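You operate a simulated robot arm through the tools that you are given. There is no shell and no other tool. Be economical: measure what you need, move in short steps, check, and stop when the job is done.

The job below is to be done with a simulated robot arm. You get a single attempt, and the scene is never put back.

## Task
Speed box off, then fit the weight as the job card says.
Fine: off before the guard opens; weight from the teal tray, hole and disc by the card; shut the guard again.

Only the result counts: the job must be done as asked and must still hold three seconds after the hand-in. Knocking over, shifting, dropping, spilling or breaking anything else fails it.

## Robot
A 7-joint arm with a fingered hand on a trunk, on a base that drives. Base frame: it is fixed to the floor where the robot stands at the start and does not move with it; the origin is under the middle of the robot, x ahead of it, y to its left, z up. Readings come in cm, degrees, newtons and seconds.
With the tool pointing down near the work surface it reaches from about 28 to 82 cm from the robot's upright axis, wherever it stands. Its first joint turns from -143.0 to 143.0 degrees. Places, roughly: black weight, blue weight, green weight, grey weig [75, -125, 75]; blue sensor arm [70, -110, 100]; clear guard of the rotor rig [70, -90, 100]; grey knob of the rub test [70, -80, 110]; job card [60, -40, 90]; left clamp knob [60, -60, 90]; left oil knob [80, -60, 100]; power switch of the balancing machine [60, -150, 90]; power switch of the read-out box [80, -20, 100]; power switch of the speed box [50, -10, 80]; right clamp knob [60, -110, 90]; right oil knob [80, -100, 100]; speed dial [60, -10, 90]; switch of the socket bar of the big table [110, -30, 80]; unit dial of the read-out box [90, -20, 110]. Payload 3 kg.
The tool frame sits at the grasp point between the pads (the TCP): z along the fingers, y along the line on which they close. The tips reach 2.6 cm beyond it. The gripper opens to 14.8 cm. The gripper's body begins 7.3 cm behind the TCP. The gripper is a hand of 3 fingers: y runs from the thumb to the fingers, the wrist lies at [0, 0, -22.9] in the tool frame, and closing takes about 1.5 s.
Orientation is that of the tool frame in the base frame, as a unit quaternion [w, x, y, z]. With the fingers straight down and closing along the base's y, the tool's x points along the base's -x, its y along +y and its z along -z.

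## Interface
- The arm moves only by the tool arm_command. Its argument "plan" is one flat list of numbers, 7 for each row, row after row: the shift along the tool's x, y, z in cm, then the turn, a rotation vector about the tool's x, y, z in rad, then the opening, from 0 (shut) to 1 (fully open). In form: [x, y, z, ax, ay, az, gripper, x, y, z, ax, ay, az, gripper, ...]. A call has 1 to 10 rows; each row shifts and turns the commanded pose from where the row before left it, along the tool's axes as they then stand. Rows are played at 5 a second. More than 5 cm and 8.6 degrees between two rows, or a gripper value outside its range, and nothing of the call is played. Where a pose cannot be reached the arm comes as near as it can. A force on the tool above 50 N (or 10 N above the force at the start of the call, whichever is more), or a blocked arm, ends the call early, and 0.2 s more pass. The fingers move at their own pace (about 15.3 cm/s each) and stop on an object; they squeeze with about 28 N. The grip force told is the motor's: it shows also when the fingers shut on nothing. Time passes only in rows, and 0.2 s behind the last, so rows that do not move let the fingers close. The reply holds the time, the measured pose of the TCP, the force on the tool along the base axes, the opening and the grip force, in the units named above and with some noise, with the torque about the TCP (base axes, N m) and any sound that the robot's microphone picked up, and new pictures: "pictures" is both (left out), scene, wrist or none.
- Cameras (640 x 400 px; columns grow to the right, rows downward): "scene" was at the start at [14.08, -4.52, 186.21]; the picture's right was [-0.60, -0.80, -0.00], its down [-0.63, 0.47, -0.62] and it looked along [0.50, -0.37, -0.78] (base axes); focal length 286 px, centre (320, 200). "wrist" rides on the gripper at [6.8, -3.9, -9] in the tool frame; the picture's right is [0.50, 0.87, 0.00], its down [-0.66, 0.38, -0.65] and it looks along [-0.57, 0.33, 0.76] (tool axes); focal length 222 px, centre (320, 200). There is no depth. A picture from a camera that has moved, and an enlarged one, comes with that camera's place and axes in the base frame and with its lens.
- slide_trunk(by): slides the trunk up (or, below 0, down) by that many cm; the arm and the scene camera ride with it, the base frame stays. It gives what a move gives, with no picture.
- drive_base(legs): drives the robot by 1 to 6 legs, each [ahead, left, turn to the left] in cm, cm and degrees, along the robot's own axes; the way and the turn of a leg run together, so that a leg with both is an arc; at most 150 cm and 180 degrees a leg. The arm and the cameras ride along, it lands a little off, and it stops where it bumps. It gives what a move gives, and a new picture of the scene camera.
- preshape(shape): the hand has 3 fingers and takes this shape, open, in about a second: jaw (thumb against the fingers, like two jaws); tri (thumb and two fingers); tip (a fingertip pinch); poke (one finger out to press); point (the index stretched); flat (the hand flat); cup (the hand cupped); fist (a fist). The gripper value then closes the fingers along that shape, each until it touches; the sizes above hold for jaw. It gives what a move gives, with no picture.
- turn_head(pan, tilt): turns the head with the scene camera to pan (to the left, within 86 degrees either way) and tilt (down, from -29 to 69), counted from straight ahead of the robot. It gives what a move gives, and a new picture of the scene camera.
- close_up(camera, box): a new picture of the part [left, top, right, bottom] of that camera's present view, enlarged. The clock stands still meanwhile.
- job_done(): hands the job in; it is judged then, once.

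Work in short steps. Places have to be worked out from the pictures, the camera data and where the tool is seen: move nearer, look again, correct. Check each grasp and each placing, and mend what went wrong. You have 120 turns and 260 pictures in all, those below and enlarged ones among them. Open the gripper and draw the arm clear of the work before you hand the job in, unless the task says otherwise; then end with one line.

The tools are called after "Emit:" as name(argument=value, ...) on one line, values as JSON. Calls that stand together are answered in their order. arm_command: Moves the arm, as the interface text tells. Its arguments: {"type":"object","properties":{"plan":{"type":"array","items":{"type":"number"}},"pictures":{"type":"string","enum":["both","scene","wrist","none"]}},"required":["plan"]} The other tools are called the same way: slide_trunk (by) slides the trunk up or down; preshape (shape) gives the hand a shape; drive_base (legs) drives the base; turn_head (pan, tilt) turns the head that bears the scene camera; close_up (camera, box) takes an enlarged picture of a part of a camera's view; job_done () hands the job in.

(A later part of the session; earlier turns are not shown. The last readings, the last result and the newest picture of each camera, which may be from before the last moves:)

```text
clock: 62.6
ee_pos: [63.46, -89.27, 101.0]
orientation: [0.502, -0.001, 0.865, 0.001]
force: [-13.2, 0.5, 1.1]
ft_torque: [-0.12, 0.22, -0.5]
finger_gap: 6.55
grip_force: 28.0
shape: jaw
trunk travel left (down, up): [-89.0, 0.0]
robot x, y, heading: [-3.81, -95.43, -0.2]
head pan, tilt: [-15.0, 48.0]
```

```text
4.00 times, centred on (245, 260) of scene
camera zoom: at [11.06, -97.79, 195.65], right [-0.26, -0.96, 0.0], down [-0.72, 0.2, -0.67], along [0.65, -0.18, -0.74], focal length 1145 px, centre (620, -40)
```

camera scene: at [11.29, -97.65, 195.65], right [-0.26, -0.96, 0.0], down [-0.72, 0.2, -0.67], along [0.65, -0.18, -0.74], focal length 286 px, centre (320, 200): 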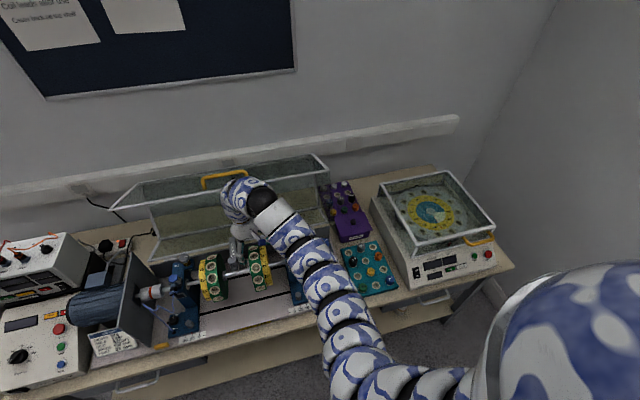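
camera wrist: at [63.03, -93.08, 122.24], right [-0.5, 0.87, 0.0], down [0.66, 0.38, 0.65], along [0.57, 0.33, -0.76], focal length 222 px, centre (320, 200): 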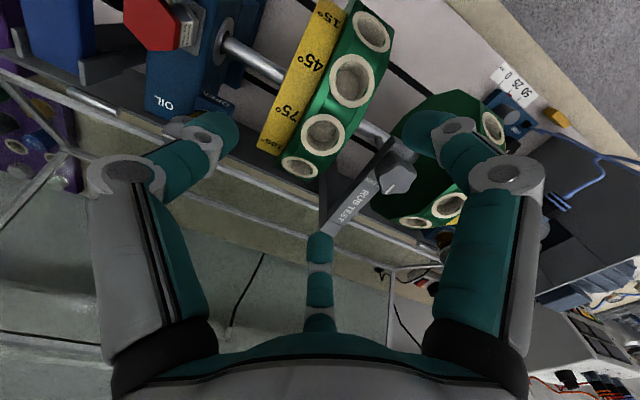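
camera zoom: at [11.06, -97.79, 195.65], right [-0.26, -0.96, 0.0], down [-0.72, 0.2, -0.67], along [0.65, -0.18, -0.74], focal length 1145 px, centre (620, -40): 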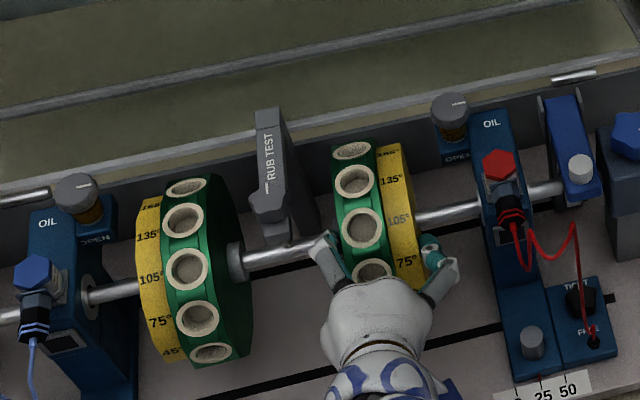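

The 135° hole is now on top. I release, withdraw, and look at the tray.

Emit:
arm_command(plan=[0, 0, 0, 0, 0, 0, 0.7, 0, 0, 0, 0, 0, 0, 0.7, 0, 0, 0, 0, 0, 0, 0.7, 0, 0, -2.5, 0, 0, 0, 0.7, 0, 0, -3, 0, 0, 0, 0.7, 0, 0, -3, 0, 0, 0, 0.7, 0, 0, -3, 0, 0, 0, 0.7], pictures="none")

Emit:
close_up(camera="scene", box=[330, 230, 410, 305])

Emit:
close_up(camera="scene", box=[220, 220, 310, 290])

```text
clock: 64.2
ee_pos: [53.4, -89.17, 106.73]
orientation: [0.501, -0.001, 0.865, -0.001]
force: [0.1, 0.6, 0.1]
ft_torque: [0.01, 0.02, 0.0]
finger_gap: 9.98
grip_force: 0.1
shape: jaw
trunk travel left (down, up): [-89.0, 0.0]
robot x, y, heading: [-4.15, -96.05, -0.0]
head pan, tilt: [-15.0, 48.0]
```

```text
5.33 times, centred on (370, 268) of scene
camera zoom: at [11.18, -97.77, 195.66], right [-0.26, -0.96, 0.0], down [-0.72, 0.2, -0.67], along [0.65, -0.18, -0.74], focal length 1527 px, centre (53, -160)
```

zoom: 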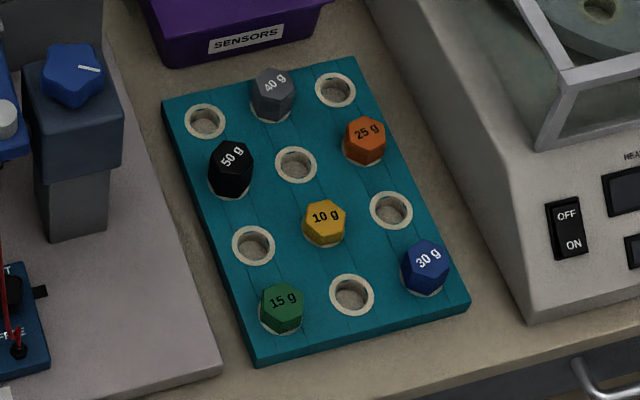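

```text
5.71 times, centred on (265, 255) of scene
camera zoom: at [11.18, -97.77, 195.66], right [-0.26, -0.96, 0.0], down [-0.72, 0.2, -0.67], along [0.65, -0.18, -0.74], focal length 1636 px, centre (634, -114)
```

zoom: 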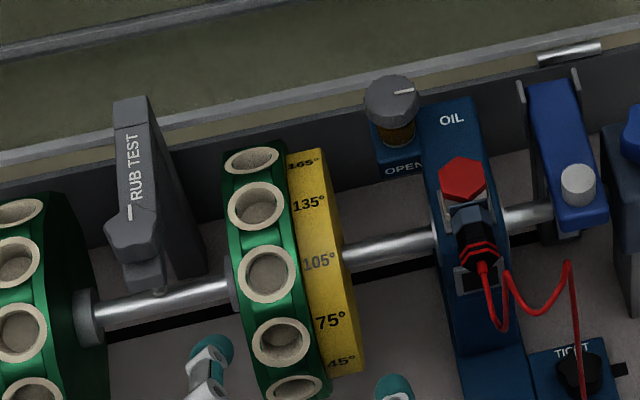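

The black weight reads 50 g, at roughly (70, −129). I point the hand down again and raise it a bit, then drive right to have both tray and disc in reach.

Emit:
arm_command(plan=[0, 0, -0.5, 0, 0.1047, 0, 0.7, 0, 0, -0.5, 0, 0.1047, 0, 0.7, 0, 0, -0.5, 0, 0.1047, 0, 0.7, 0, 0, -0.5, 0, 0.1047, 0, 0.7, 0, 0, -0.5, 0, 0.1047, 0, 0.7, 0, 0, -1, 0, 0.1047, 0, 0.7, 0, 0, -1, 0, 0.1047, 0, 0.7, 0, 0, -1, 0, 0.1047, 0, 0.7, 0, 0, -1, 0, 0.1047, 0, 0.5, 0, 0, -1, 0, 0.1047, 0, 0.5], pictures="none")

Emit:
drive_base(legs=[[3, -18, 0]])

```text
clock: 66.5
ee_pos: [50.16, -89.19, 113.09]
orientation: [0.001, 0.0, 1.0, -0.001]
force: [-0.6, -0.7, 0.0]
ft_torque: [-0.04, 0.02, 0.02]
finger_gap: 7.14
grip_force: 0.1
shape: jaw
out of reach, approached as far as the arm can: row 6
trunk travel left (down, up): [-89.0, 0.0]
robot x, y, heading: [-4.57, -95.7, -0.2]
head pan, tilt: [-15.0, 48.0]
```

```text
clock: 68.0
ee_pos: [52.98, -107.23, 112.96]
orientation: [0.001, 0.0, 1.0, 0.0]
force: [0.0, 0.2, -0.2]
ft_torque: [0.08, 0.01, 0.03]
finger_gap: 7.13
grip_force: 0.0
shape: jaw
trunk travel left (down, up): [-89.0, 0.0]
robot x, y, heading: [-1.49, -114.0, -0.3]
head pan, tilt: [-15.0, 48.0]
camera scene: at [14.18, -115.91, 195.65], right [-0.26, -0.96, 0.0], down [-0.72, 0.2, -0.67], along [0.65, -0.18, -0.74], focal length 286 px, centre (320, 200)
```

scene: 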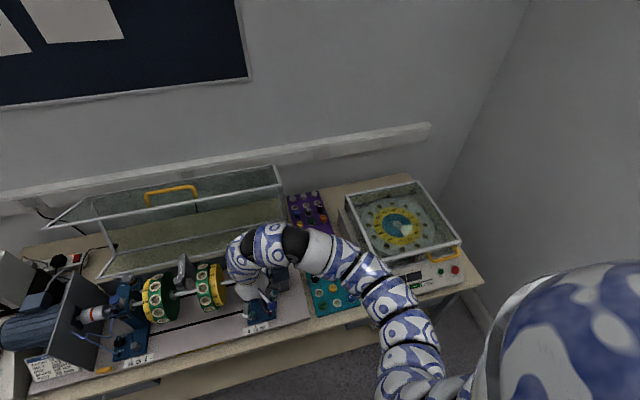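

Emit:
arm_command(plan=[-2, -3.6, 0, 0, 0, 0, 0.5, -2, -3.6, 0, 0, 0, 0, 0.5, -2.4, -3.6, 0, 0, 0, 0, 0.5, -2.6, -3.6, 0, 0, 0, 0, 0.5, -2.8, -3.6, 0, 0, 0, 0, 0.5, -2.2, -2, 0, 0, 0, 0, 0.4], pictures="both")

```text
clock: 69.4
ee_pos: [67.13, -127.13, 113.16]
orientation: [0.002, -0.001, 1.0, 0.0]
force: [-0.2, 0.5, -0.2]
ft_torque: [-0.02, 0.06, 0.01]
finger_gap: 5.72
grip_force: 0.1
shape: jaw
trunk travel left (down, up): [-89.0, 0.0]
robot x, y, heading: [-1.34, -113.87, -0.1]
head pan, tilt: [-15.0, 48.0]
camera scene: at [14.2, -115.72, 195.65], right [-0.26, -0.96, 0.0], down [-0.72, 0.2, -0.67], along [0.65, -0.18, -0.74], focal length 286 px, centre (320, 200)
camera wrist: at [60.39, -131.08, 122.1], right [-0.5, 0.87, 0.0], down [0.65, 0.38, 0.65], along [0.57, 0.33, -0.76], focal length 222 px, centre (320, 200)
```

scene: 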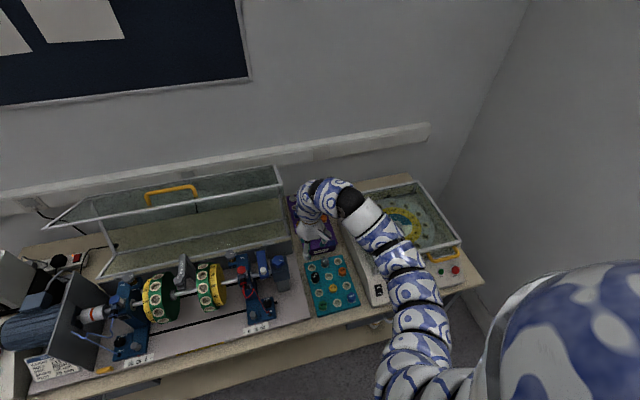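
wrist: 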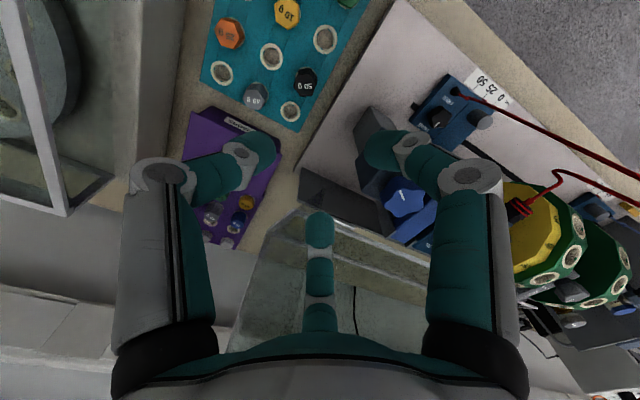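

Emit:
close_up(camera="scene", box=[290, 240, 370, 320])

Emit:
close_up(camera="wrist", box=[200, 0, 380, 140])

```text
5.00 times, centred on (330, 280) of scene
camera zoom: at [14.2, -115.72, 195.65], right [-0.26, -0.96, 0.0], down [-0.72, 0.2, -0.67], along [0.65, -0.18, -0.74], focal length 1431 px, centre (270, -200)
```

zoom: 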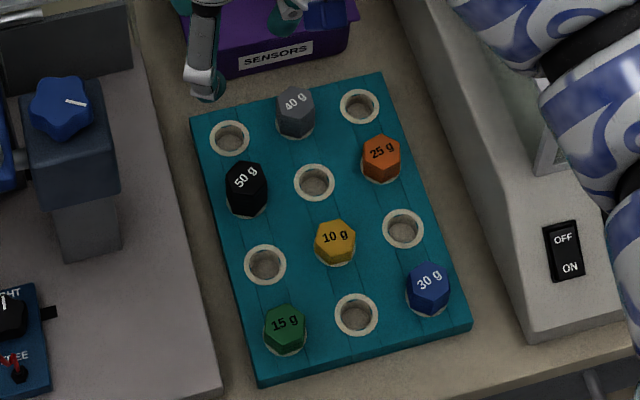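

```text
2.86 times, centred on (290, 70) of wrist
camera zoom: at [60.39, -131.08, 122.1], right [-0.5, 0.87, 0.0], down [0.65, 0.38, 0.65], along [0.57, 0.33, -0.76], focal length 635 px, centre (406, 571)
```

zoom: 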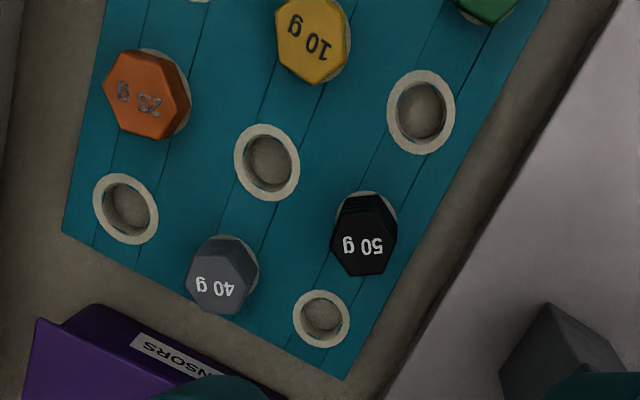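

Black weight top ≈ (68.9, −128.7, 87.6), ring at z≈84. I move above it and descend to TCP z≈92, then check.

Emit:
arm_command(plan=[-1.77, -1.57, 1, 0, 0, 0, 0.4, 0, 0, 4, 0, 0, 0, 0.4, 0, 0, 4, 0, 0, 0, 0.4, 0, 0, 4, 0, 0, 0, 0.4, 0, 0, 4, 0, 0, 0, 0.4, 0, 0, 3, 0, 0, 0, 0.4, 0, 0, 0, 0, 0, 0, 0.4], pictures="wrist")

Emit:
close_up(camera="scene", box=[290, 240, 370, 320])

```text
clock: 71.0
ee_pos: [68.89, -128.75, 93.09]
orientation: [0.001, 0.0, 1.0, -0.002]
force: [0.5, -0.2, 0.1]
ft_torque: [0.01, 0.01, 0.01]
finger_gap: 5.69
grip_force: 0.1
shape: jaw
trunk travel left (down, up): [-89.0, 0.0]
robot x, y, heading: [-1.37, -113.48, -0.4]
head pan, tilt: [-15.0, 48.0]
camera wrist: at [62.13, -132.77, 102.16], right [-0.5, 0.87, 0.0], down [0.65, 0.38, 0.65], along [0.57, 0.33, -0.76], focal length 222 px, centre (320, 200)
```

wrist: 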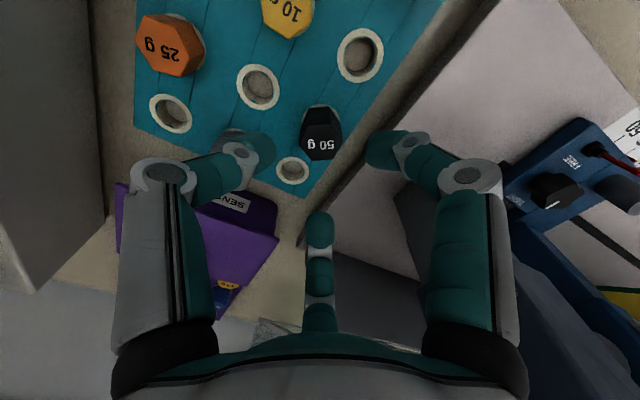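

```text
5.00 times, centred on (330, 280) of scene
camera zoom: at [14.15, -115.74, 195.66], right [-0.26, -0.96, 0.0], down [-0.72, 0.2, -0.67], along [0.65, -0.18, -0.74], focal length 1431 px, centre (270, -200)
```

zoom: 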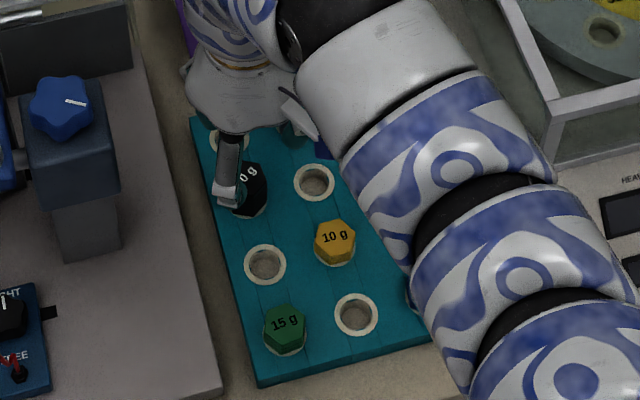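

The weight is centred under the hand to within 0.3 cm. I descend and grip.

Emit:
arm_command(plan=[0.2, -0.1, 2, 0, 0, 0, 0.4, 0, 0, 2, 0, 0, 0, 0.4, 0, 0, 1.6, 0, 0, 0, 0.4, 0, 0, 0, 0, 0, 0, 0.4, 0, 0, 0, 0, 0, 0, 0, 0, 0, 0, 0, 0, 0, 0, 0, 0, 0, 0, 0, 0, 0, 0, 0, 0, 0, 0, 0, 0], pictures="wrist")

```text
clock: 72.8
ee_pos: [68.69, -128.84, 87.59]
orientation: [0.001, 0.0, 1.0, -0.001]
force: [0.8, 0.5, 0.1]
ft_torque: [0.04, -0.01, 0.01]
finger_gap: 2.44
grip_force: 27.6
shape: jaw
trunk travel left (down, up): [-89.0, 0.0]
robot x, y, heading: [-1.25, -113.48, -0.3]
head pan, tilt: [-15.0, 48.0]
camera wrist: at [61.97, -132.83, 96.54], right [-0.5, 0.87, 0.0], down [0.65, 0.38, 0.65], along [0.57, 0.33, -0.76], focal length 222 px, centre (320, 200)
```

wrist: 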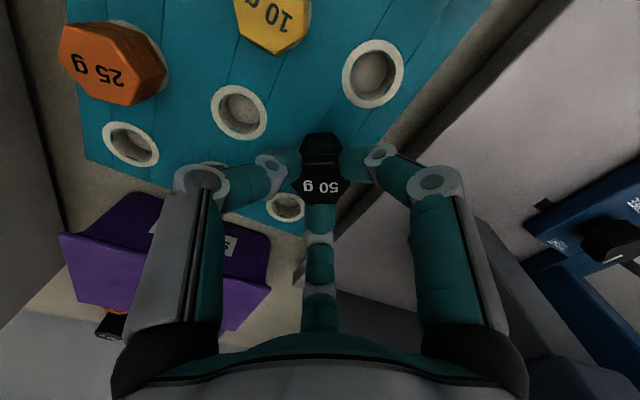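

Held (gap 2.4 cm). I lift straight up.

Emit:
arm_command(plan=[0, 0, -1.5, 0, 0, 0, 0, 0, 0, -1.5, 0, 0, 0, 0, 0, 0, -3, 0, 0, 0, 0, 0, 0, -4, 0, 0, 0, 0, 0, 0, -4, 0, 0, 0, 0, 0, 0, -4, 0, 0, 0, 0, 0, 0, -4, 0, 0, 0, 0, 0, 0, -4, 0, 0, 0, 0], pictures="both")

Emit:
close_up(camera="wrist", box=[220, 120, 420, 250])

```text
clock: 74.6
ee_pos: [68.6, -128.87, 113.64]
orientation: [0.001, 0.0, 1.0, -0.001]
force: [0.0, 0.9, -0.3]
ft_torque: [-0.02, 0.04, 0.01]
finger_gap: 2.47
grip_force: 28.0
shape: jaw
trunk travel left (down, up): [-89.0, 0.0]
robot x, y, heading: [-1.35, -113.78, -0.2]
head pan, tilt: [-15.0, 48.0]
camera scene: at [14.14, -115.74, 195.66], right [-0.26, -0.96, 0.0], down [-0.72, 0.2, -0.67], along [0.65, -0.18, -0.74], focal length 286 px, centre (320, 200)
camera wrist: at [61.95, -132.78, 122.7], right [-0.5, 0.87, 0.0], down [0.65, 0.38, 0.65], along [0.57, 0.33, -0.76], focal length 222 px, centre (320, 200)
```

scene: 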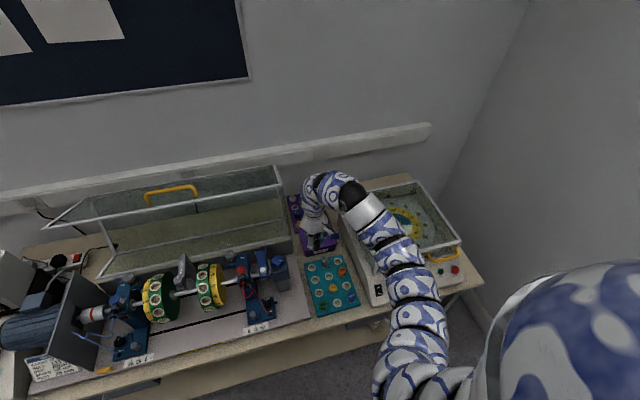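
wrist: 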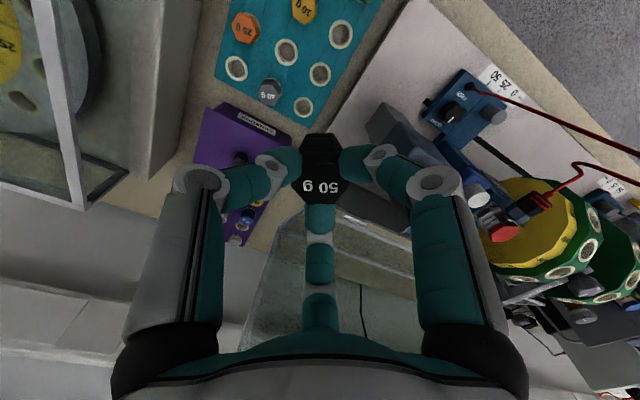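

```text
3.08 times, centred on (320, 185) of wrist
camera zoom: at [61.95, -132.78, 122.7], right [-0.5, 0.87, 0.0], down [0.65, 0.38, 0.65], along [0.57, 0.33, -0.76], focal length 684 px, centre (320, 246)
```

zoom: 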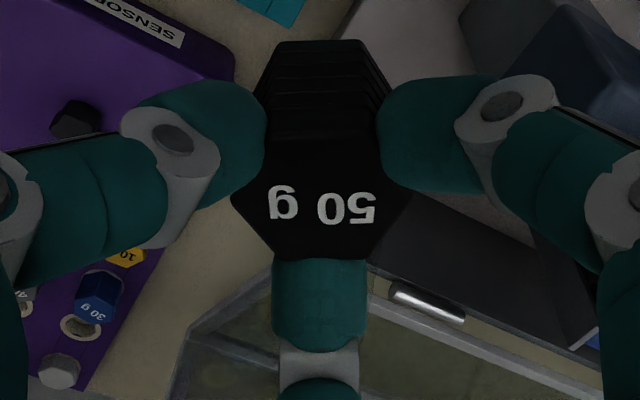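

The weight is held upright. I carry it around the front of the pedestal to a spot in front of the right disc.

Emit:
arm_command(plan=[3, 2, -0.3, 0, 0, 0, 0, 3, 2, -0.3, 0, 0, 0, 0, 3, 3, -0.3, 0, 0, 0, 0, 2.5, 3.5, 0, 0, 0, 0, 0, 1, 4.5, 0, 0, 0, 0, 0, 0, 4.9, 0, 0, 0, 0, 0, 0, 4.9, 0, 0, 0, 0, 0, 0, 4.9, 0, 0, 0, 0, 0, 0, 4.9, 0, 0, 0, 0, 0, 0, 4.9, 0, 0, 0, 0, 0], pictures="both")

Emit:
close_up(camera="scene", box=[140, 240, 290, 340])

```text
clock: 76.8
ee_pos: [56.09, -89.1, 114.54]
orientation: [0.001, 0.0, 1.0, -0.001]
force: [0.3, -0.7, -0.6]
ft_torque: [-0.03, 0.06, 0.03]
finger_gap: 2.45
grip_force: 28.4
shape: jaw
trunk travel left (down, up): [-89.0, 0.0]
robot x, y, heading: [-1.54, -113.85, -0.3]
head pan, tilt: [-15.0, 48.0]
camera scene: at [14.12, -115.54, 195.66], right [-0.26, -0.96, 0.0], down [-0.72, 0.19, -0.67], along [0.65, -0.18, -0.74], focal length 286 px, centre (320, 200)
camera wrist: at [49.29, -93.09, 123.44], right [-0.5, 0.87, 0.0], down [0.65, 0.38, 0.65], along [0.57, 0.32, -0.76], focal length 222 px, centre (320, 200)
```

scene: 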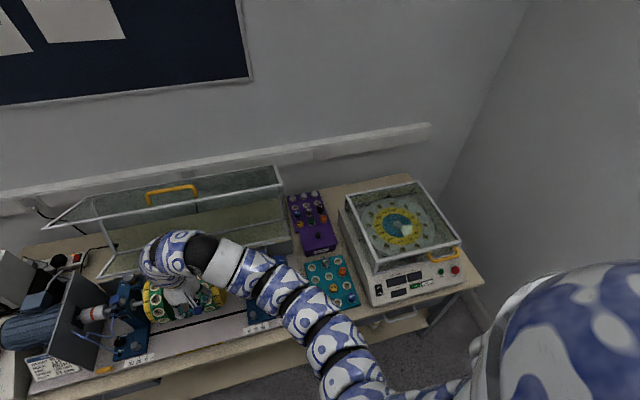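
wrist: 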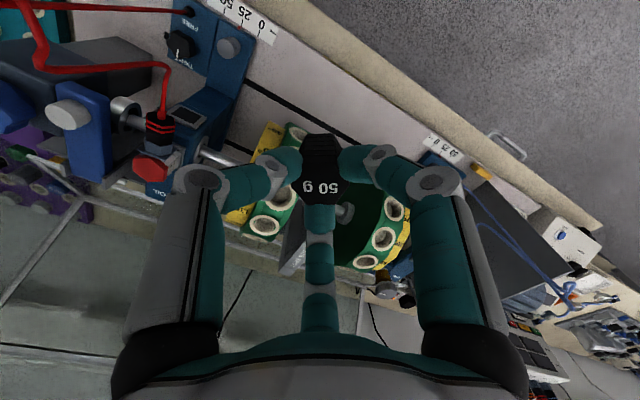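

```text
4.00 times, centred on (215, 290) of scene
camera zoom: at [14.12, -115.54, 195.66], right [-0.26, -0.96, 0.0], down [-0.72, 0.19, -0.67], along [0.65, -0.18, -0.74], focal length 1145 px, centre (740, -160)
```

zoom: 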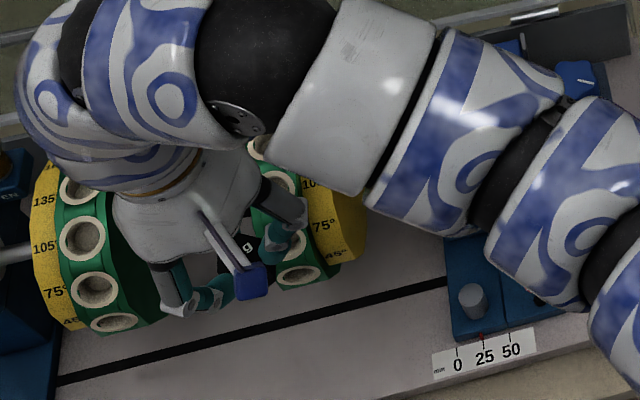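

I move the weight over the hole at about (69.4, −89.2), staying high.

Emit:
arm_command(plan=[-3.3, -0.1, -0.2, 0, 0, 0, 0, -3.3, 0, -0.2, 0, 0, 0, 0, -3.3, 0, 0, 0, 0, 0, 0, -3.4, 0, 0, 0, 0, 0, 0, 0, 0, 0, 0, 0, 0, 0], pictures="both")

Emit:
close_up(camera="scene", box=[160, 230, 260, 310])

Emit:
close_up(camera="wrist", box=[240, 80, 400, 200])

```text
clock: 78.0
ee_pos: [69.41, -89.56, 114.77]
orientation: [0.0, 0.0, 1.0, -0.002]
force: [-0.1, -0.3, -0.7]
ft_torque: [0.02, 0.0, -0.01]
finger_gap: 2.43
grip_force: 27.8
shape: jaw
trunk travel left (down, up): [-89.0, 0.0]
robot x, y, heading: [-1.42, -113.59, 0.1]
head pan, tilt: [-15.0, 48.0]
camera scene: at [14.09, -115.73, 195.66], right [-0.26, -0.96, 0.0], down [-0.72, 0.2, -0.67], along [0.65, -0.18, -0.74], focal length 286 px, centre (320, 200)
camera wrist: at [62.76, -93.39, 123.73], right [-0.5, 0.87, 0.0], down [0.65, 0.38, 0.65], along [0.57, 0.32, -0.76], focal length 222 px, centre (320, 200)
```

scene: 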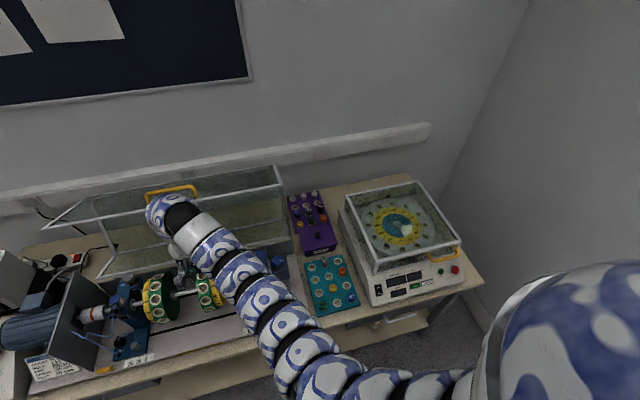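
wrist: 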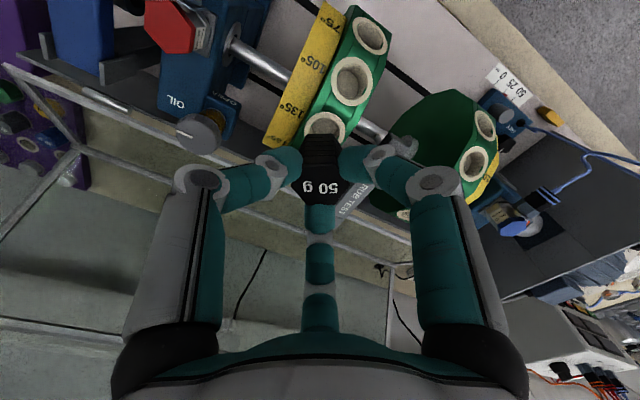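

```text
5.00 times, centred on (210, 270) of scene
camera zoom: at [14.09, -115.73, 195.66], right [-0.26, -0.96, 0.0], down [-0.72, 0.2, -0.67], along [0.65, -0.18, -0.74], focal length 1431 px, centre (870, -150)
```

zoom: 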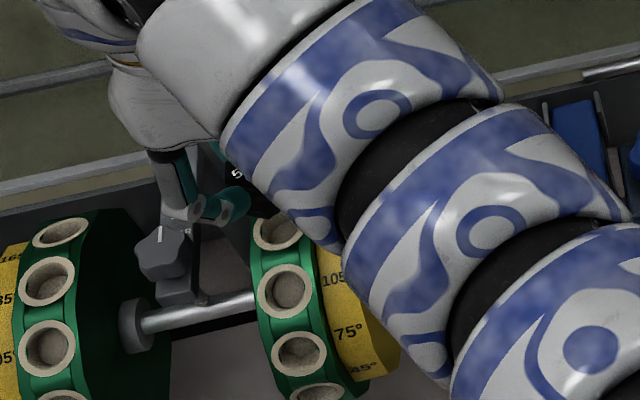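

```text
3.33 times, centred on (320, 140) of wrist
camera zoom: at [62.76, -93.39, 123.73], right [-0.5, 0.87, 0.0], down [0.65, 0.38, 0.65], along [0.57, 0.32, -0.76], focal length 740 px, centre (320, 400)
```

zoom: 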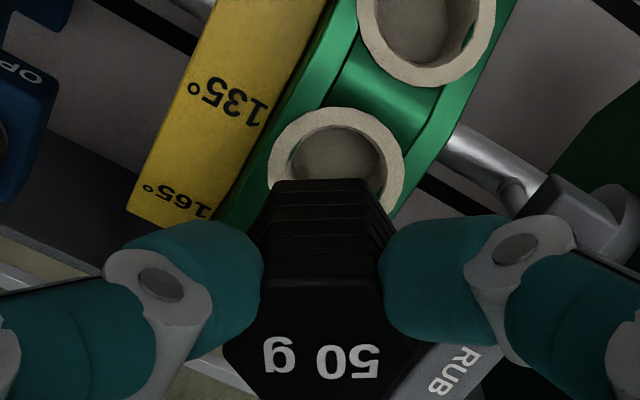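

The wrist view shows the hole ring about 0.25 cm left/forward of the weight's axis. I correct and descend 1.2 cm to recheck.

Emit:
arm_command(plan=[0.25, 0.25, 0.4, 0, 0, 0, 0, 0, 0, 0.4, 0, 0, 0, 0, 0, 0, 0.4, 0, 0, 0, 0, 0, 0, 0, 0, 0, 0, 0], pictures="none")

Emit:
close_up(camera="wrist", box=[240, 80, 400, 200])

Emit:
close_up(camera="scene", box=[180, 245, 240, 290])

```text
clock: 79.0
ee_pos: [69.22, -89.08, 113.57]
orientation: [0.001, 0.0, 1.0, -0.001]
force: [0.7, 0.9, 0.0]
ft_torque: [-0.01, 0.01, 0.02]
finger_gap: 2.41
grip_force: 28.3
shape: jaw
trunk travel left (down, up): [-89.0, 0.0]
robot x, y, heading: [-1.45, -113.45, -0.4]
head pan, tilt: [-15.0, 48.0]
```

```text
3.33 times, centred on (320, 140) of wrist
camera zoom: at [62.47, -93.09, 122.56], right [-0.5, 0.87, 0.0], down [0.65, 0.38, 0.65], along [0.57, 0.33, -0.76], focal length 740 px, centre (320, 400)
```

zoom: 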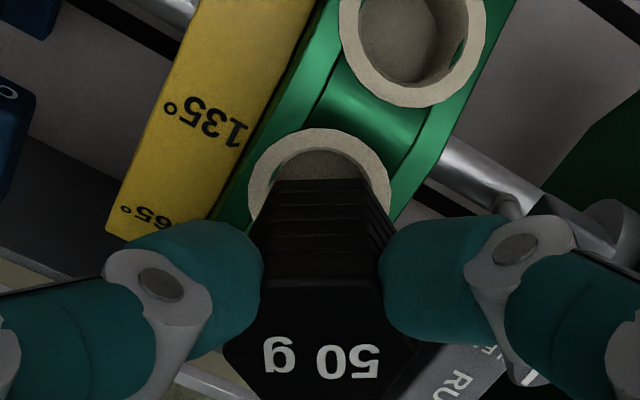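

```text
8.89 times, centred on (210, 268) of scene
camera zoom: at [14.17, -115.71, 195.66], right [-0.26, -0.96, 0.0], down [-0.72, 0.2, -0.67], along [0.65, -0.18, -0.74], focal length 2545 px, centre (1298, -400)
```

zoom: 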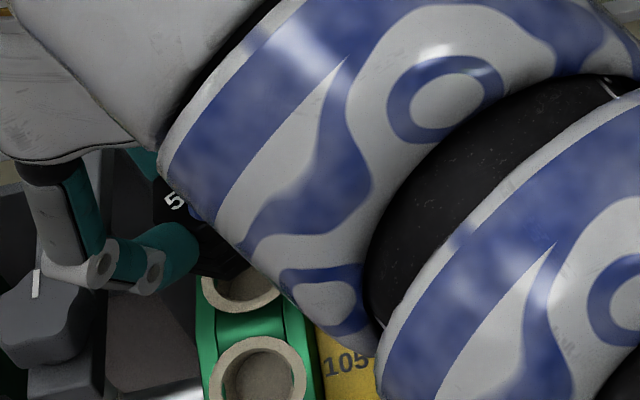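

Well aligned now (≈0.1 cm). I descend in small steps and watch the force.

Emit:
arm_command(plan=[0.1, -0.05, 0.4, 0, 0, 0, 0, 0, 0, 0.4, 0, 0, 0, 0, 0, 0, 0.4, 0, 0, 0, 0, 0, 0, 0.4, 0, 0, 0, 0, 0, 0, 0.4, 0, 0, 0, 0, 0, 0, 0, 0, 0, 0, 0], pictures="none")

Emit:
close_up(camera="wrist", box=[240, 80, 400, 200])

```text
clock: 80.4
ee_pos: [69.07, -89.2, 111.61]
orientation: [0.002, 0.0, 1.0, -0.001]
force: [0.2, -0.3, -1.0]
ft_torque: [-0.03, -0.04, -0.03]
finger_gap: 2.44
grip_force: 27.6
shape: jaw
trunk travel left (down, up): [-89.0, 0.0]
robot x, y, heading: [-1.07, -113.58, -0.3]
head pan, tilt: [-15.0, 48.0]
```

```text
3.33 times, centred on (320, 140) of wrist
camera zoom: at [62.34, -93.18, 120.57], right [-0.5, 0.87, 0.0], down [0.65, 0.38, 0.65], along [0.57, 0.33, -0.76], focal length 740 px, centre (320, 400)
```

zoom: 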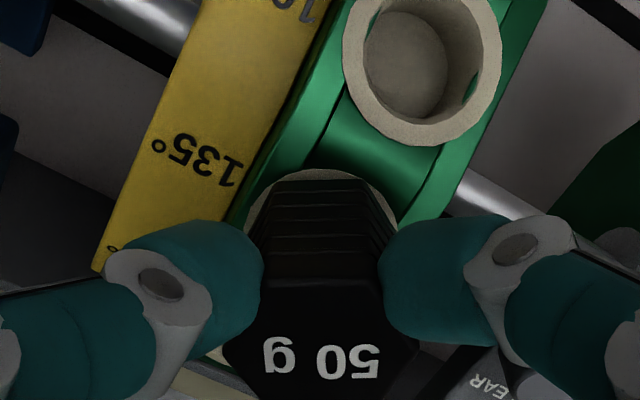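

Still centred and no contact force. I go on down toward the seat.

Emit:
arm_command(plan=[0, 0, 0.4, 0, 0, 0, 0, 0, 0, 0.4, 0, 0, 0, 0, 0, 0, 0.4, 0, 0, 0, 0, 0, 0, 0.3, 0, 0, 0, 0, 0, 0, 0.3, 0, 0, 0, 0, 0, 0, 0, 0, 0, 0, 0], pictures="none")

Emit:
close_up(camera="wrist", box=[220, 80, 420, 220])

```text
clock: 81.6
ee_pos: [69.44, -89.21, 110.61]
orientation: [0.008, 0.0, 1.0, 0.003]
force: [-1.9, -5.2, 35.1]
ft_torque: [-0.17, 0.2, 0.06]
finger_gap: 2.76
grip_force: 27.5
shape: jaw
trunk travel left (down, up): [-89.0, 0.0]
robot x, y, heading: [-1.49, -113.56, -0.4]
head pan, tilt: [-15.0, 48.0]
stopped in row 6: the force on the tool passed its limit at 52 N (the readings are from after the stop); the commanded pose is now the measured one
```

```text
2.86 times, centred on (320, 150) of wrist
camera zoom: at [62.6, -93.19, 119.4], right [-0.5, 0.87, 0.0], down [0.65, 0.37, 0.67], along [0.58, 0.33, -0.75], focal length 635 px, centre (320, 343)
```

zoom: 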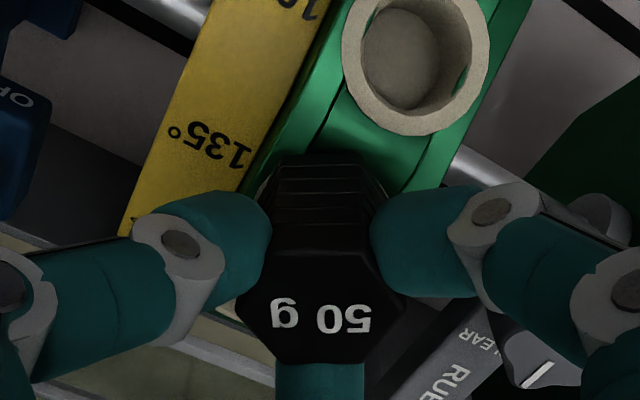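

Contact at z≈110.6 with 35 N. I zoom in more to judge whether the weight is seated or catching the rim.

Emit:
close_up(camera="wrist", box=[285, 125, 355, 170])

Emit:
close_up(camera="scene", box=[185, 255, 225, 285])

```text
8.89 times, centred on (320, 148) of wrist
camera zoom: at [62.6, -93.19, 119.4], right [-0.5, 0.87, 0.0], down [0.65, 0.37, 0.67], along [0.58, 0.33, -0.75], focal length 1974 px, centre (320, 667)
```

zoom: 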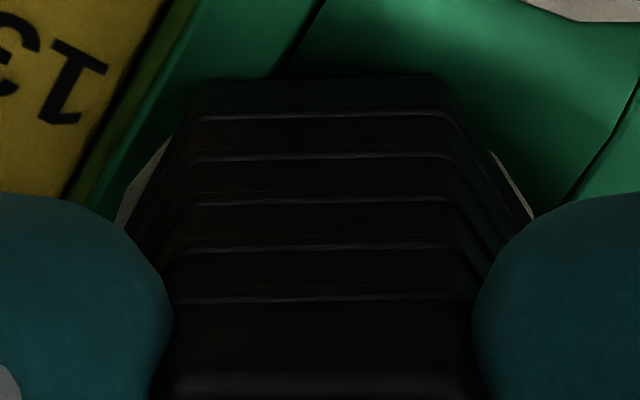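

```text
13.33 times, centred on (205, 270) of scene
camera zoom: at [13.96, -115.88, 195.68], right [-0.26, -0.96, 0.0], down [-0.72, 0.2, -0.67], along [0.65, -0.18, -0.74], focal length 3817 px, centre (1853, -733)
```

zoom: 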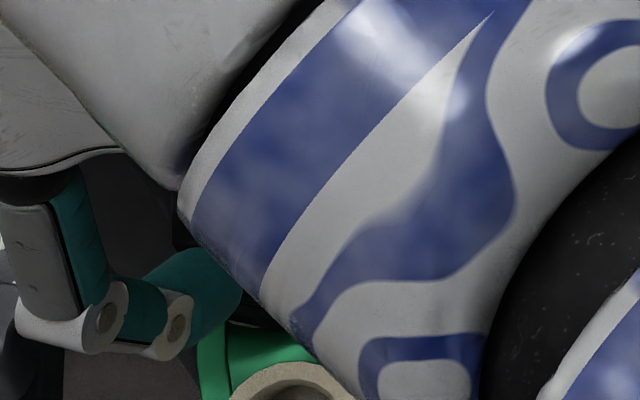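

The head covers the ring just as a seated weight would. To be sure, I relieve the down force and do a small sideways (y) test.

Emit:
arm_command(plan=[0, 0, -0.2, 0, 0, 0, 0, 0, 0, 0, 0, 0, 0, 0], pictures="none")

Emit:
arm_command(plan=[0, -0.25, 0, 0, 0, 0, 0, 0, -0.25, 0, 0, 0, 0, 0, 0, 0, 0, 0, 0, 0, 0], pictures="none")

```text
clock: 82.2
ee_pos: [69.15, -89.27, 110.55]
orientation: [0.005, 0.0, 1.0, 0.001]
force: [-0.3, -4.7, 29.5]
ft_torque: [-0.2, -0.03, 0.0]
finger_gap: 2.75
grip_force: 27.8
shape: jaw
trunk travel left (down, up): [-89.0, 0.0]
robot x, y, heading: [-1.4, -113.59, -0.2]
head pan, tilt: [-15.0, 48.0]
```

```text
clock: 83.0
ee_pos: [69.03, -89.6, 110.53]
orientation: [0.006, 0.0, 1.0, 0.0]
force: [-0.1, 9.4, 31.6]
ft_torque: [0.33, -0.02, 0.0]
finger_gap: 2.71
grip_force: 27.9
shape: jaw
trunk travel left (down, up): [-89.0, 0.0]
robot x, y, heading: [-1.75, -113.65, -0.4]
head pan, tilt: [-15.0, 48.0]
```

The picture suggests seated, but I confirm: lift 0.6 cm to unload, then push sideways; a peg in the hole must resist.

Emit:
arm_command(plan=[0, 0.3, -0.3, 0, 0, 0, 0, 0, 0, -0.5, 0, 0, 0, 0, 0, 0, 0, 0, 0, 0, 0], pictures="none")

Emit:
close_up(camera="wrist", box=[285, 115, 355, 170])

Emit:
arm_command(plan=[0, -0.35, 0, 0, 0, 0, 0, 0, -0.35, 0, 0, 0, 0, 0, 0, 0, 0, 0, 0, 0, 0], pictures="none")

Emit:
close_up(camera="wrist", box=[285, 115, 355, 170])

```text
clock: 83.8
ee_pos: [69.22, -89.52, 111.05]
orientation: [0.003, 0.001, 1.0, 0.0]
force: [0.1, -0.3, -0.9]
ft_torque: [0.01, -0.04, 0.01]
finger_gap: 2.64
grip_force: 28.0
shape: jaw
trunk travel left (down, up): [-89.0, 0.0]
robot x, y, heading: [-1.32, -113.69, -0.3]
head pan, tilt: [-15.0, 48.0]
```

```text
7.27 times, centred on (320, 142) of wrist
camera zoom: at [62.47, -93.45, 119.94], right [-0.5, 0.87, 0.0], down [0.65, 0.38, 0.66], along [0.57, 0.33, -0.75], focal length 1615 px, centre (320, 618)
```

zoom: 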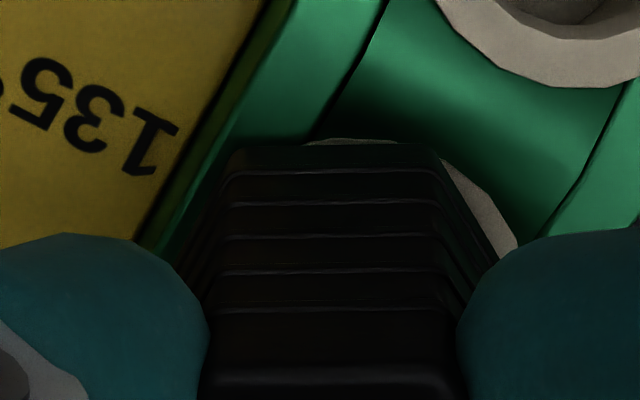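

```text
clock: 84.6
ee_pos: [69.24, -89.93, 111.05]
orientation: [0.005, -0.001, 1.0, 0.0]
force: [-0.5, 7.4, -0.8]
ft_torque: [0.46, 0.02, 0.01]
finger_gap: 2.58
grip_force: 28.1
shape: jaw
trunk travel left (down, up): [-89.0, 0.0]
robot x, y, heading: [-1.57, -113.62, -0.2]
head pan, tilt: [-15.0, 48.0]
```

```text
7.27 times, centred on (320, 142) of wrist
camera zoom: at [62.49, -93.88, 120.04], right [-0.5, 0.87, 0.0], down [0.65, 0.38, 0.66], along [0.57, 0.33, -0.75], focal length 1615 px, centre (320, 618)
```

zoom: 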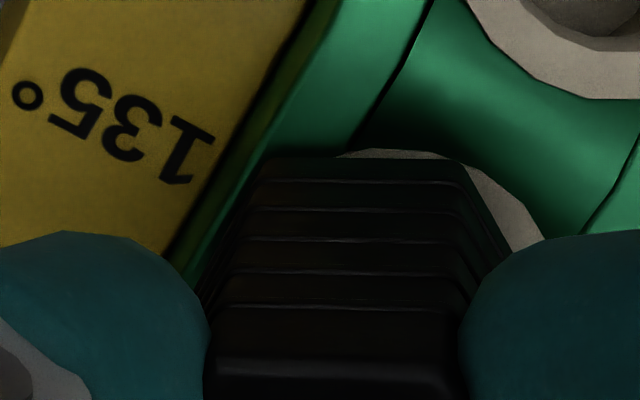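

With no vertical load the hole still holds the weight's foot sideways, so the peg is in the hole. I re-centre, push it down to seat, and check.

Emit:
arm_command(plan=[0, 0.4, 0, 0, 0, 0, 0, 0, 0.35, 0, 0, 0, 0, 0, 0, 0, 0.3, 0, 0, 0, 0, 0, 0, 0.3, 0, 0, 0, 0, 0, 0, 0.3, 0, 0, 0, 0, 0, 0, 0, 0, 0, 0, 0], pictures="none")

Emit:
close_up(camera="wrist", box=[285, 115, 355, 170])

```text
clock: 86.0
ee_pos: [69.24, -89.15, 110.49]
orientation: [0.006, -0.001, 1.0, 0.002]
force: [-1.0, 1.2, 27.4]
ft_torque: [-0.04, -0.02, 0.0]
finger_gap: 2.62
grip_force: 27.6
shape: jaw
trunk travel left (down, up): [-89.0, 0.0]
robot x, y, heading: [-1.22, -113.52, -0.3]
head pan, tilt: [-15.0, 48.0]
```

```text
7.27 times, centred on (320, 142) of wrist
camera zoom: at [62.44, -93.31, 119.44], right [-0.5, 0.87, 0.0], down [0.65, 0.38, 0.66], along [0.58, 0.33, -0.75], focal length 1615 px, centre (320, 618)
```

zoom: 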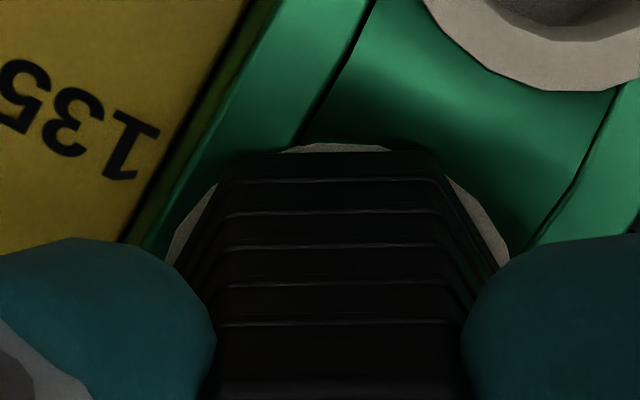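

The ring shows evenly around the head: seated. I ease the load and open the fingers.

Emit:
arm_command(plan=[0, 0, -0.3, 0, 0, 0, 0, 0, 0, 0, 0, 0, 0, 0.35, 0, 0, 0, 0, 0, 0, 0.35, 0, 0, 0, 0, 0, 0, 0.35, 0, 0, 0, 0, 0, 0, 0.35], pictures="wrist")

```text
clock: 87.2
ee_pos: [69.27, -89.29, 110.65]
orientation: [0.005, 0.0, 1.0, 0.001]
force: [-0.1, -1.1, -0.2]
ft_torque: [0.02, 0.01, 0.01]
finger_gap: 4.93
grip_force: 0.0
shape: jaw
trunk travel left (down, up): [-89.0, 0.0]
robot x, y, heading: [-1.4, -114.01, -0.3]
head pan, tilt: [-15.0, 48.0]
camera wrist: at [62.5, -93.32, 119.47], right [-0.5, 0.87, 0.0], down [0.65, 0.38, 0.66], along [0.57, 0.33, -0.75], focal length 222 px, centre (320, 200)
```

wrist: 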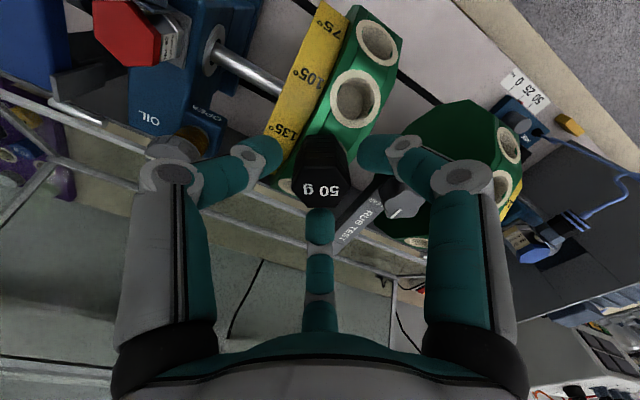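

The weight stays put. I draw the hand straight up and check the disc.

Emit:
arm_command(plan=[0, 0, -1, 0, 0, 0, 0.4, 0, 0, -1.5, 0, 0, 0, 0.4, 0, 0, -1.5, 0, 0, 0, 0.4, 0, 0, -1.5, 0, 0, 0, 0.4, 3, 0, 0, 0, 0, 0, 0.4, 4, 0, 0, 0, 0, 0, 0.4, 4, 0, 0, 0, 0, 0, 0.4], pictures="both")

Emit:
close_up(camera="scene", box=[130, 240, 250, 330])

```text
clock: 88.8
ee_pos: [58.2, -89.29, 115.84]
orientation: [0.004, 0.0, 1.0, 0.002]
force: [0.4, -0.7, -0.4]
ft_torque: [0.03, -0.01, 0.01]
finger_gap: 5.67
grip_force: 0.1
shape: jaw
trunk travel left (down, up): [-89.0, 0.0]
robot x, y, heading: [-1.25, -113.76, -0.2]
head pan, tilt: [-15.0, 48.0]
camera scene: at [14.07, -115.8, 195.67], right [-0.26, -0.96, 0.0], down [-0.72, 0.2, -0.67], along [0.65, -0.18, -0.74], focal length 286 px, centre (320, 200)
camera wrist: at [51.39, -93.34, 124.76], right [-0.5, 0.87, 0.0], down [0.65, 0.38, 0.66], along [0.57, 0.33, -0.75], focal length 222 px, centre (320, 200)
```

scene: 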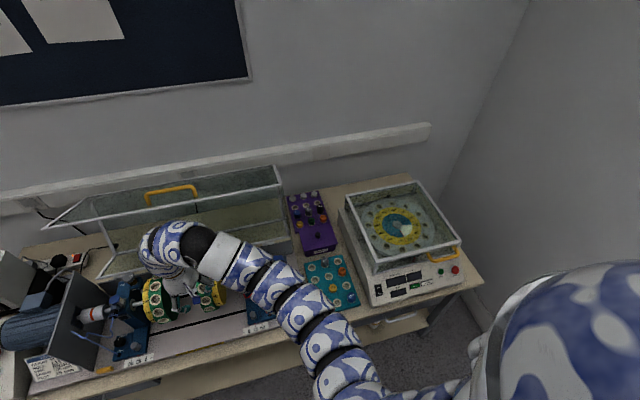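
wrist: 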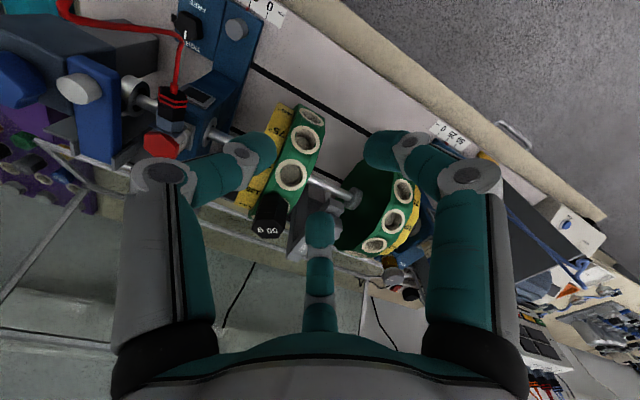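

```text
4.44 times, centred on (190, 285) of scene
camera zoom: at [14.07, -115.8, 195.67], right [-0.26, -0.96, 0.0], down [-0.72, 0.2, -0.67], along [0.65, -0.18, -0.74], focal length 1272 px, centre (898, -178)
```

zoom: 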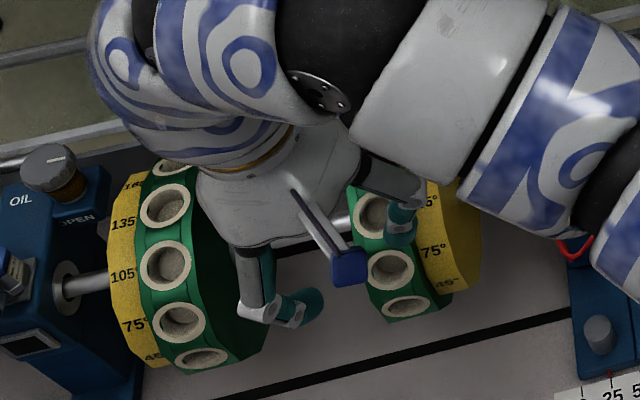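

The 50 g weight sits in the 135° hole of the right disc. Now to close the guard: I drive back to the earlier base position and lower the trunk again, so the known arc can be reversed.

Emit:
drive_base(legs=[[-11, 0, 0], [0, 35.2, 0]])

Emit:
slide_trunk(by=-9)

```text
clock: 91.9
ee_pos: [47.63, -53.78, 115.7]
orientation: [0.004, 0.002, 1.0, 0.0]
force: [0.1, 0.7, 0.1]
ft_torque: [-0.05, 0.0, -0.01]
finger_gap: 5.67
grip_force: 0.0
shape: jaw
trunk travel left (down, up): [-89.0, 0.0]
robot x, y, heading: [-12.23, -78.1, -0.3]
head pan, tilt: [-15.0, 48.0]
camera scene: at [3.43, -79.93, 195.66], right [-0.27, -0.96, 0.0], down [-0.72, 0.2, -0.67], along [0.65, -0.18, -0.74], focal length 286 px, centre (320, 200)
```

scene: 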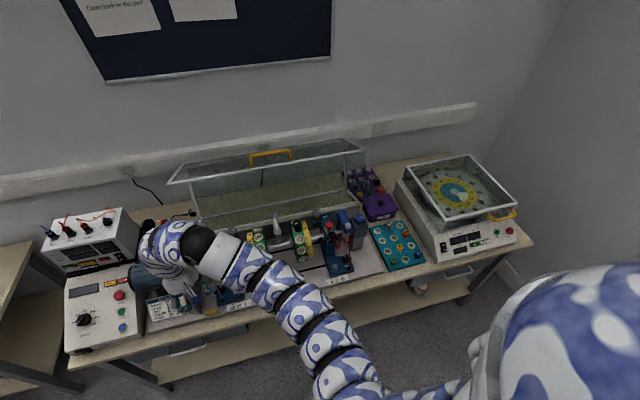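

```text
clock: 93.1
ee_pos: [47.64, -53.78, 106.79]
orientation: [0.004, 0.001, 1.0, 0.001]
force: [-0.7, 0.3, 0.0]
ft_torque: [-0.03, 0.05, 0.02]
finger_gap: 5.67
grip_force: 0.2
shape: jaw
trunk travel left (down, up): [-80.0, 9.0]
robot x, y, heading: [-12.3, -77.95, -0.4]
head pan, tilt: [-15.0, 48.0]
```

Emit:
close_up(camera="scene", box=[230, 185, 360, 275])

Emit:
close_up(camera="scene", box=[230, 120, 330, 180])

```text
4.44 times, centred on (295, 230) of scene
camera zoom: at [3.41, -80.05, 186.66], right [-0.27, -0.96, 0.0], down [-0.72, 0.2, -0.67], along [0.65, -0.18, -0.74], focal length 1272 px, centre (431, 67)
```

zoom: 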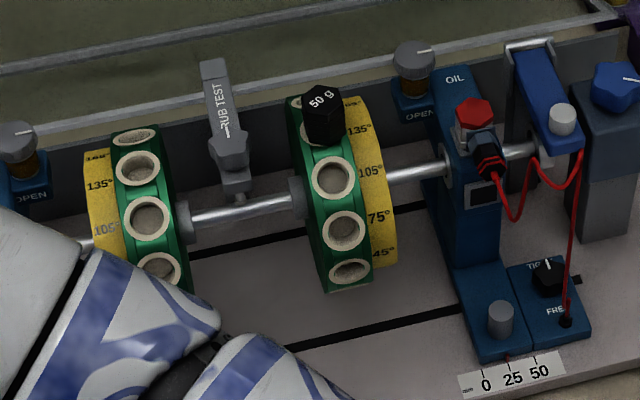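

```text
6.40 times, centred on (280, 150) of scene
camera zoom: at [3.41, -80.05, 186.66], right [-0.27, -0.96, 0.0], down [-0.72, 0.2, -0.67], along [0.65, -0.18, -0.74], focal length 1832 px, centre (576, 520)
```

zoom: 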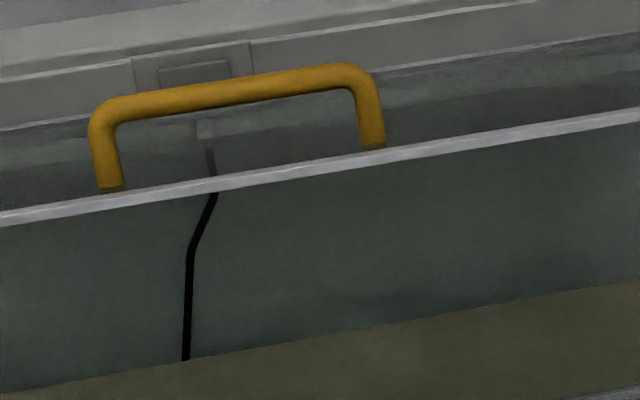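

The weight is right at the 135° label of the right disc. The open handle bar is at about (93.4, 126.3), y −77.5…−92. I move the hand in front of the rotor centre and re-orient it for the handle.

Emit:
arm_command(plan=[0, -4.5, 0, 0, 0, 0, 0.4, 0, -4.5, 0, 0, 0, 0, 0.4, 0, -4.5, 0, 0, 0, 0, 0.4, 0, -4.5, 0, 0, 0, 0, 0.4, 0, -4.5, 0, 0, 0, 0, 0.4, 0, -4.5, 0, 0, 0, 0, 0.4, 0, -4.2, 0, 0, 0, 0, 0.4], pictures="none")

Emit:
arm_command(plan=[0, 0, 0, 0.0654, -0.066, -0.1464, 0.35, 0, 0, 0, 0.0545, -0.055, -0.122, 0.35, 0, 0, 0, 0.0545, -0.055, -0.122, 0.35], pictures="none")

```text
clock: 94.7
ee_pos: [47.55, -85.16, 106.56]
orientation: [0.005, 0.002, 1.0, 0.001]
force: [0.6, 0.4, -0.5]
ft_torque: [-0.01, 0.0, 0.03]
finger_gap: 5.69
grip_force: 0.1
shape: jaw
trunk travel left (down, up): [-80.0, 9.0]
robot x, y, heading: [-12.41, -77.86, -0.5]
head pan, tilt: [-15.0, 48.0]
```

```text
refused: row 1 steps farther than a row can; nothing moved
```

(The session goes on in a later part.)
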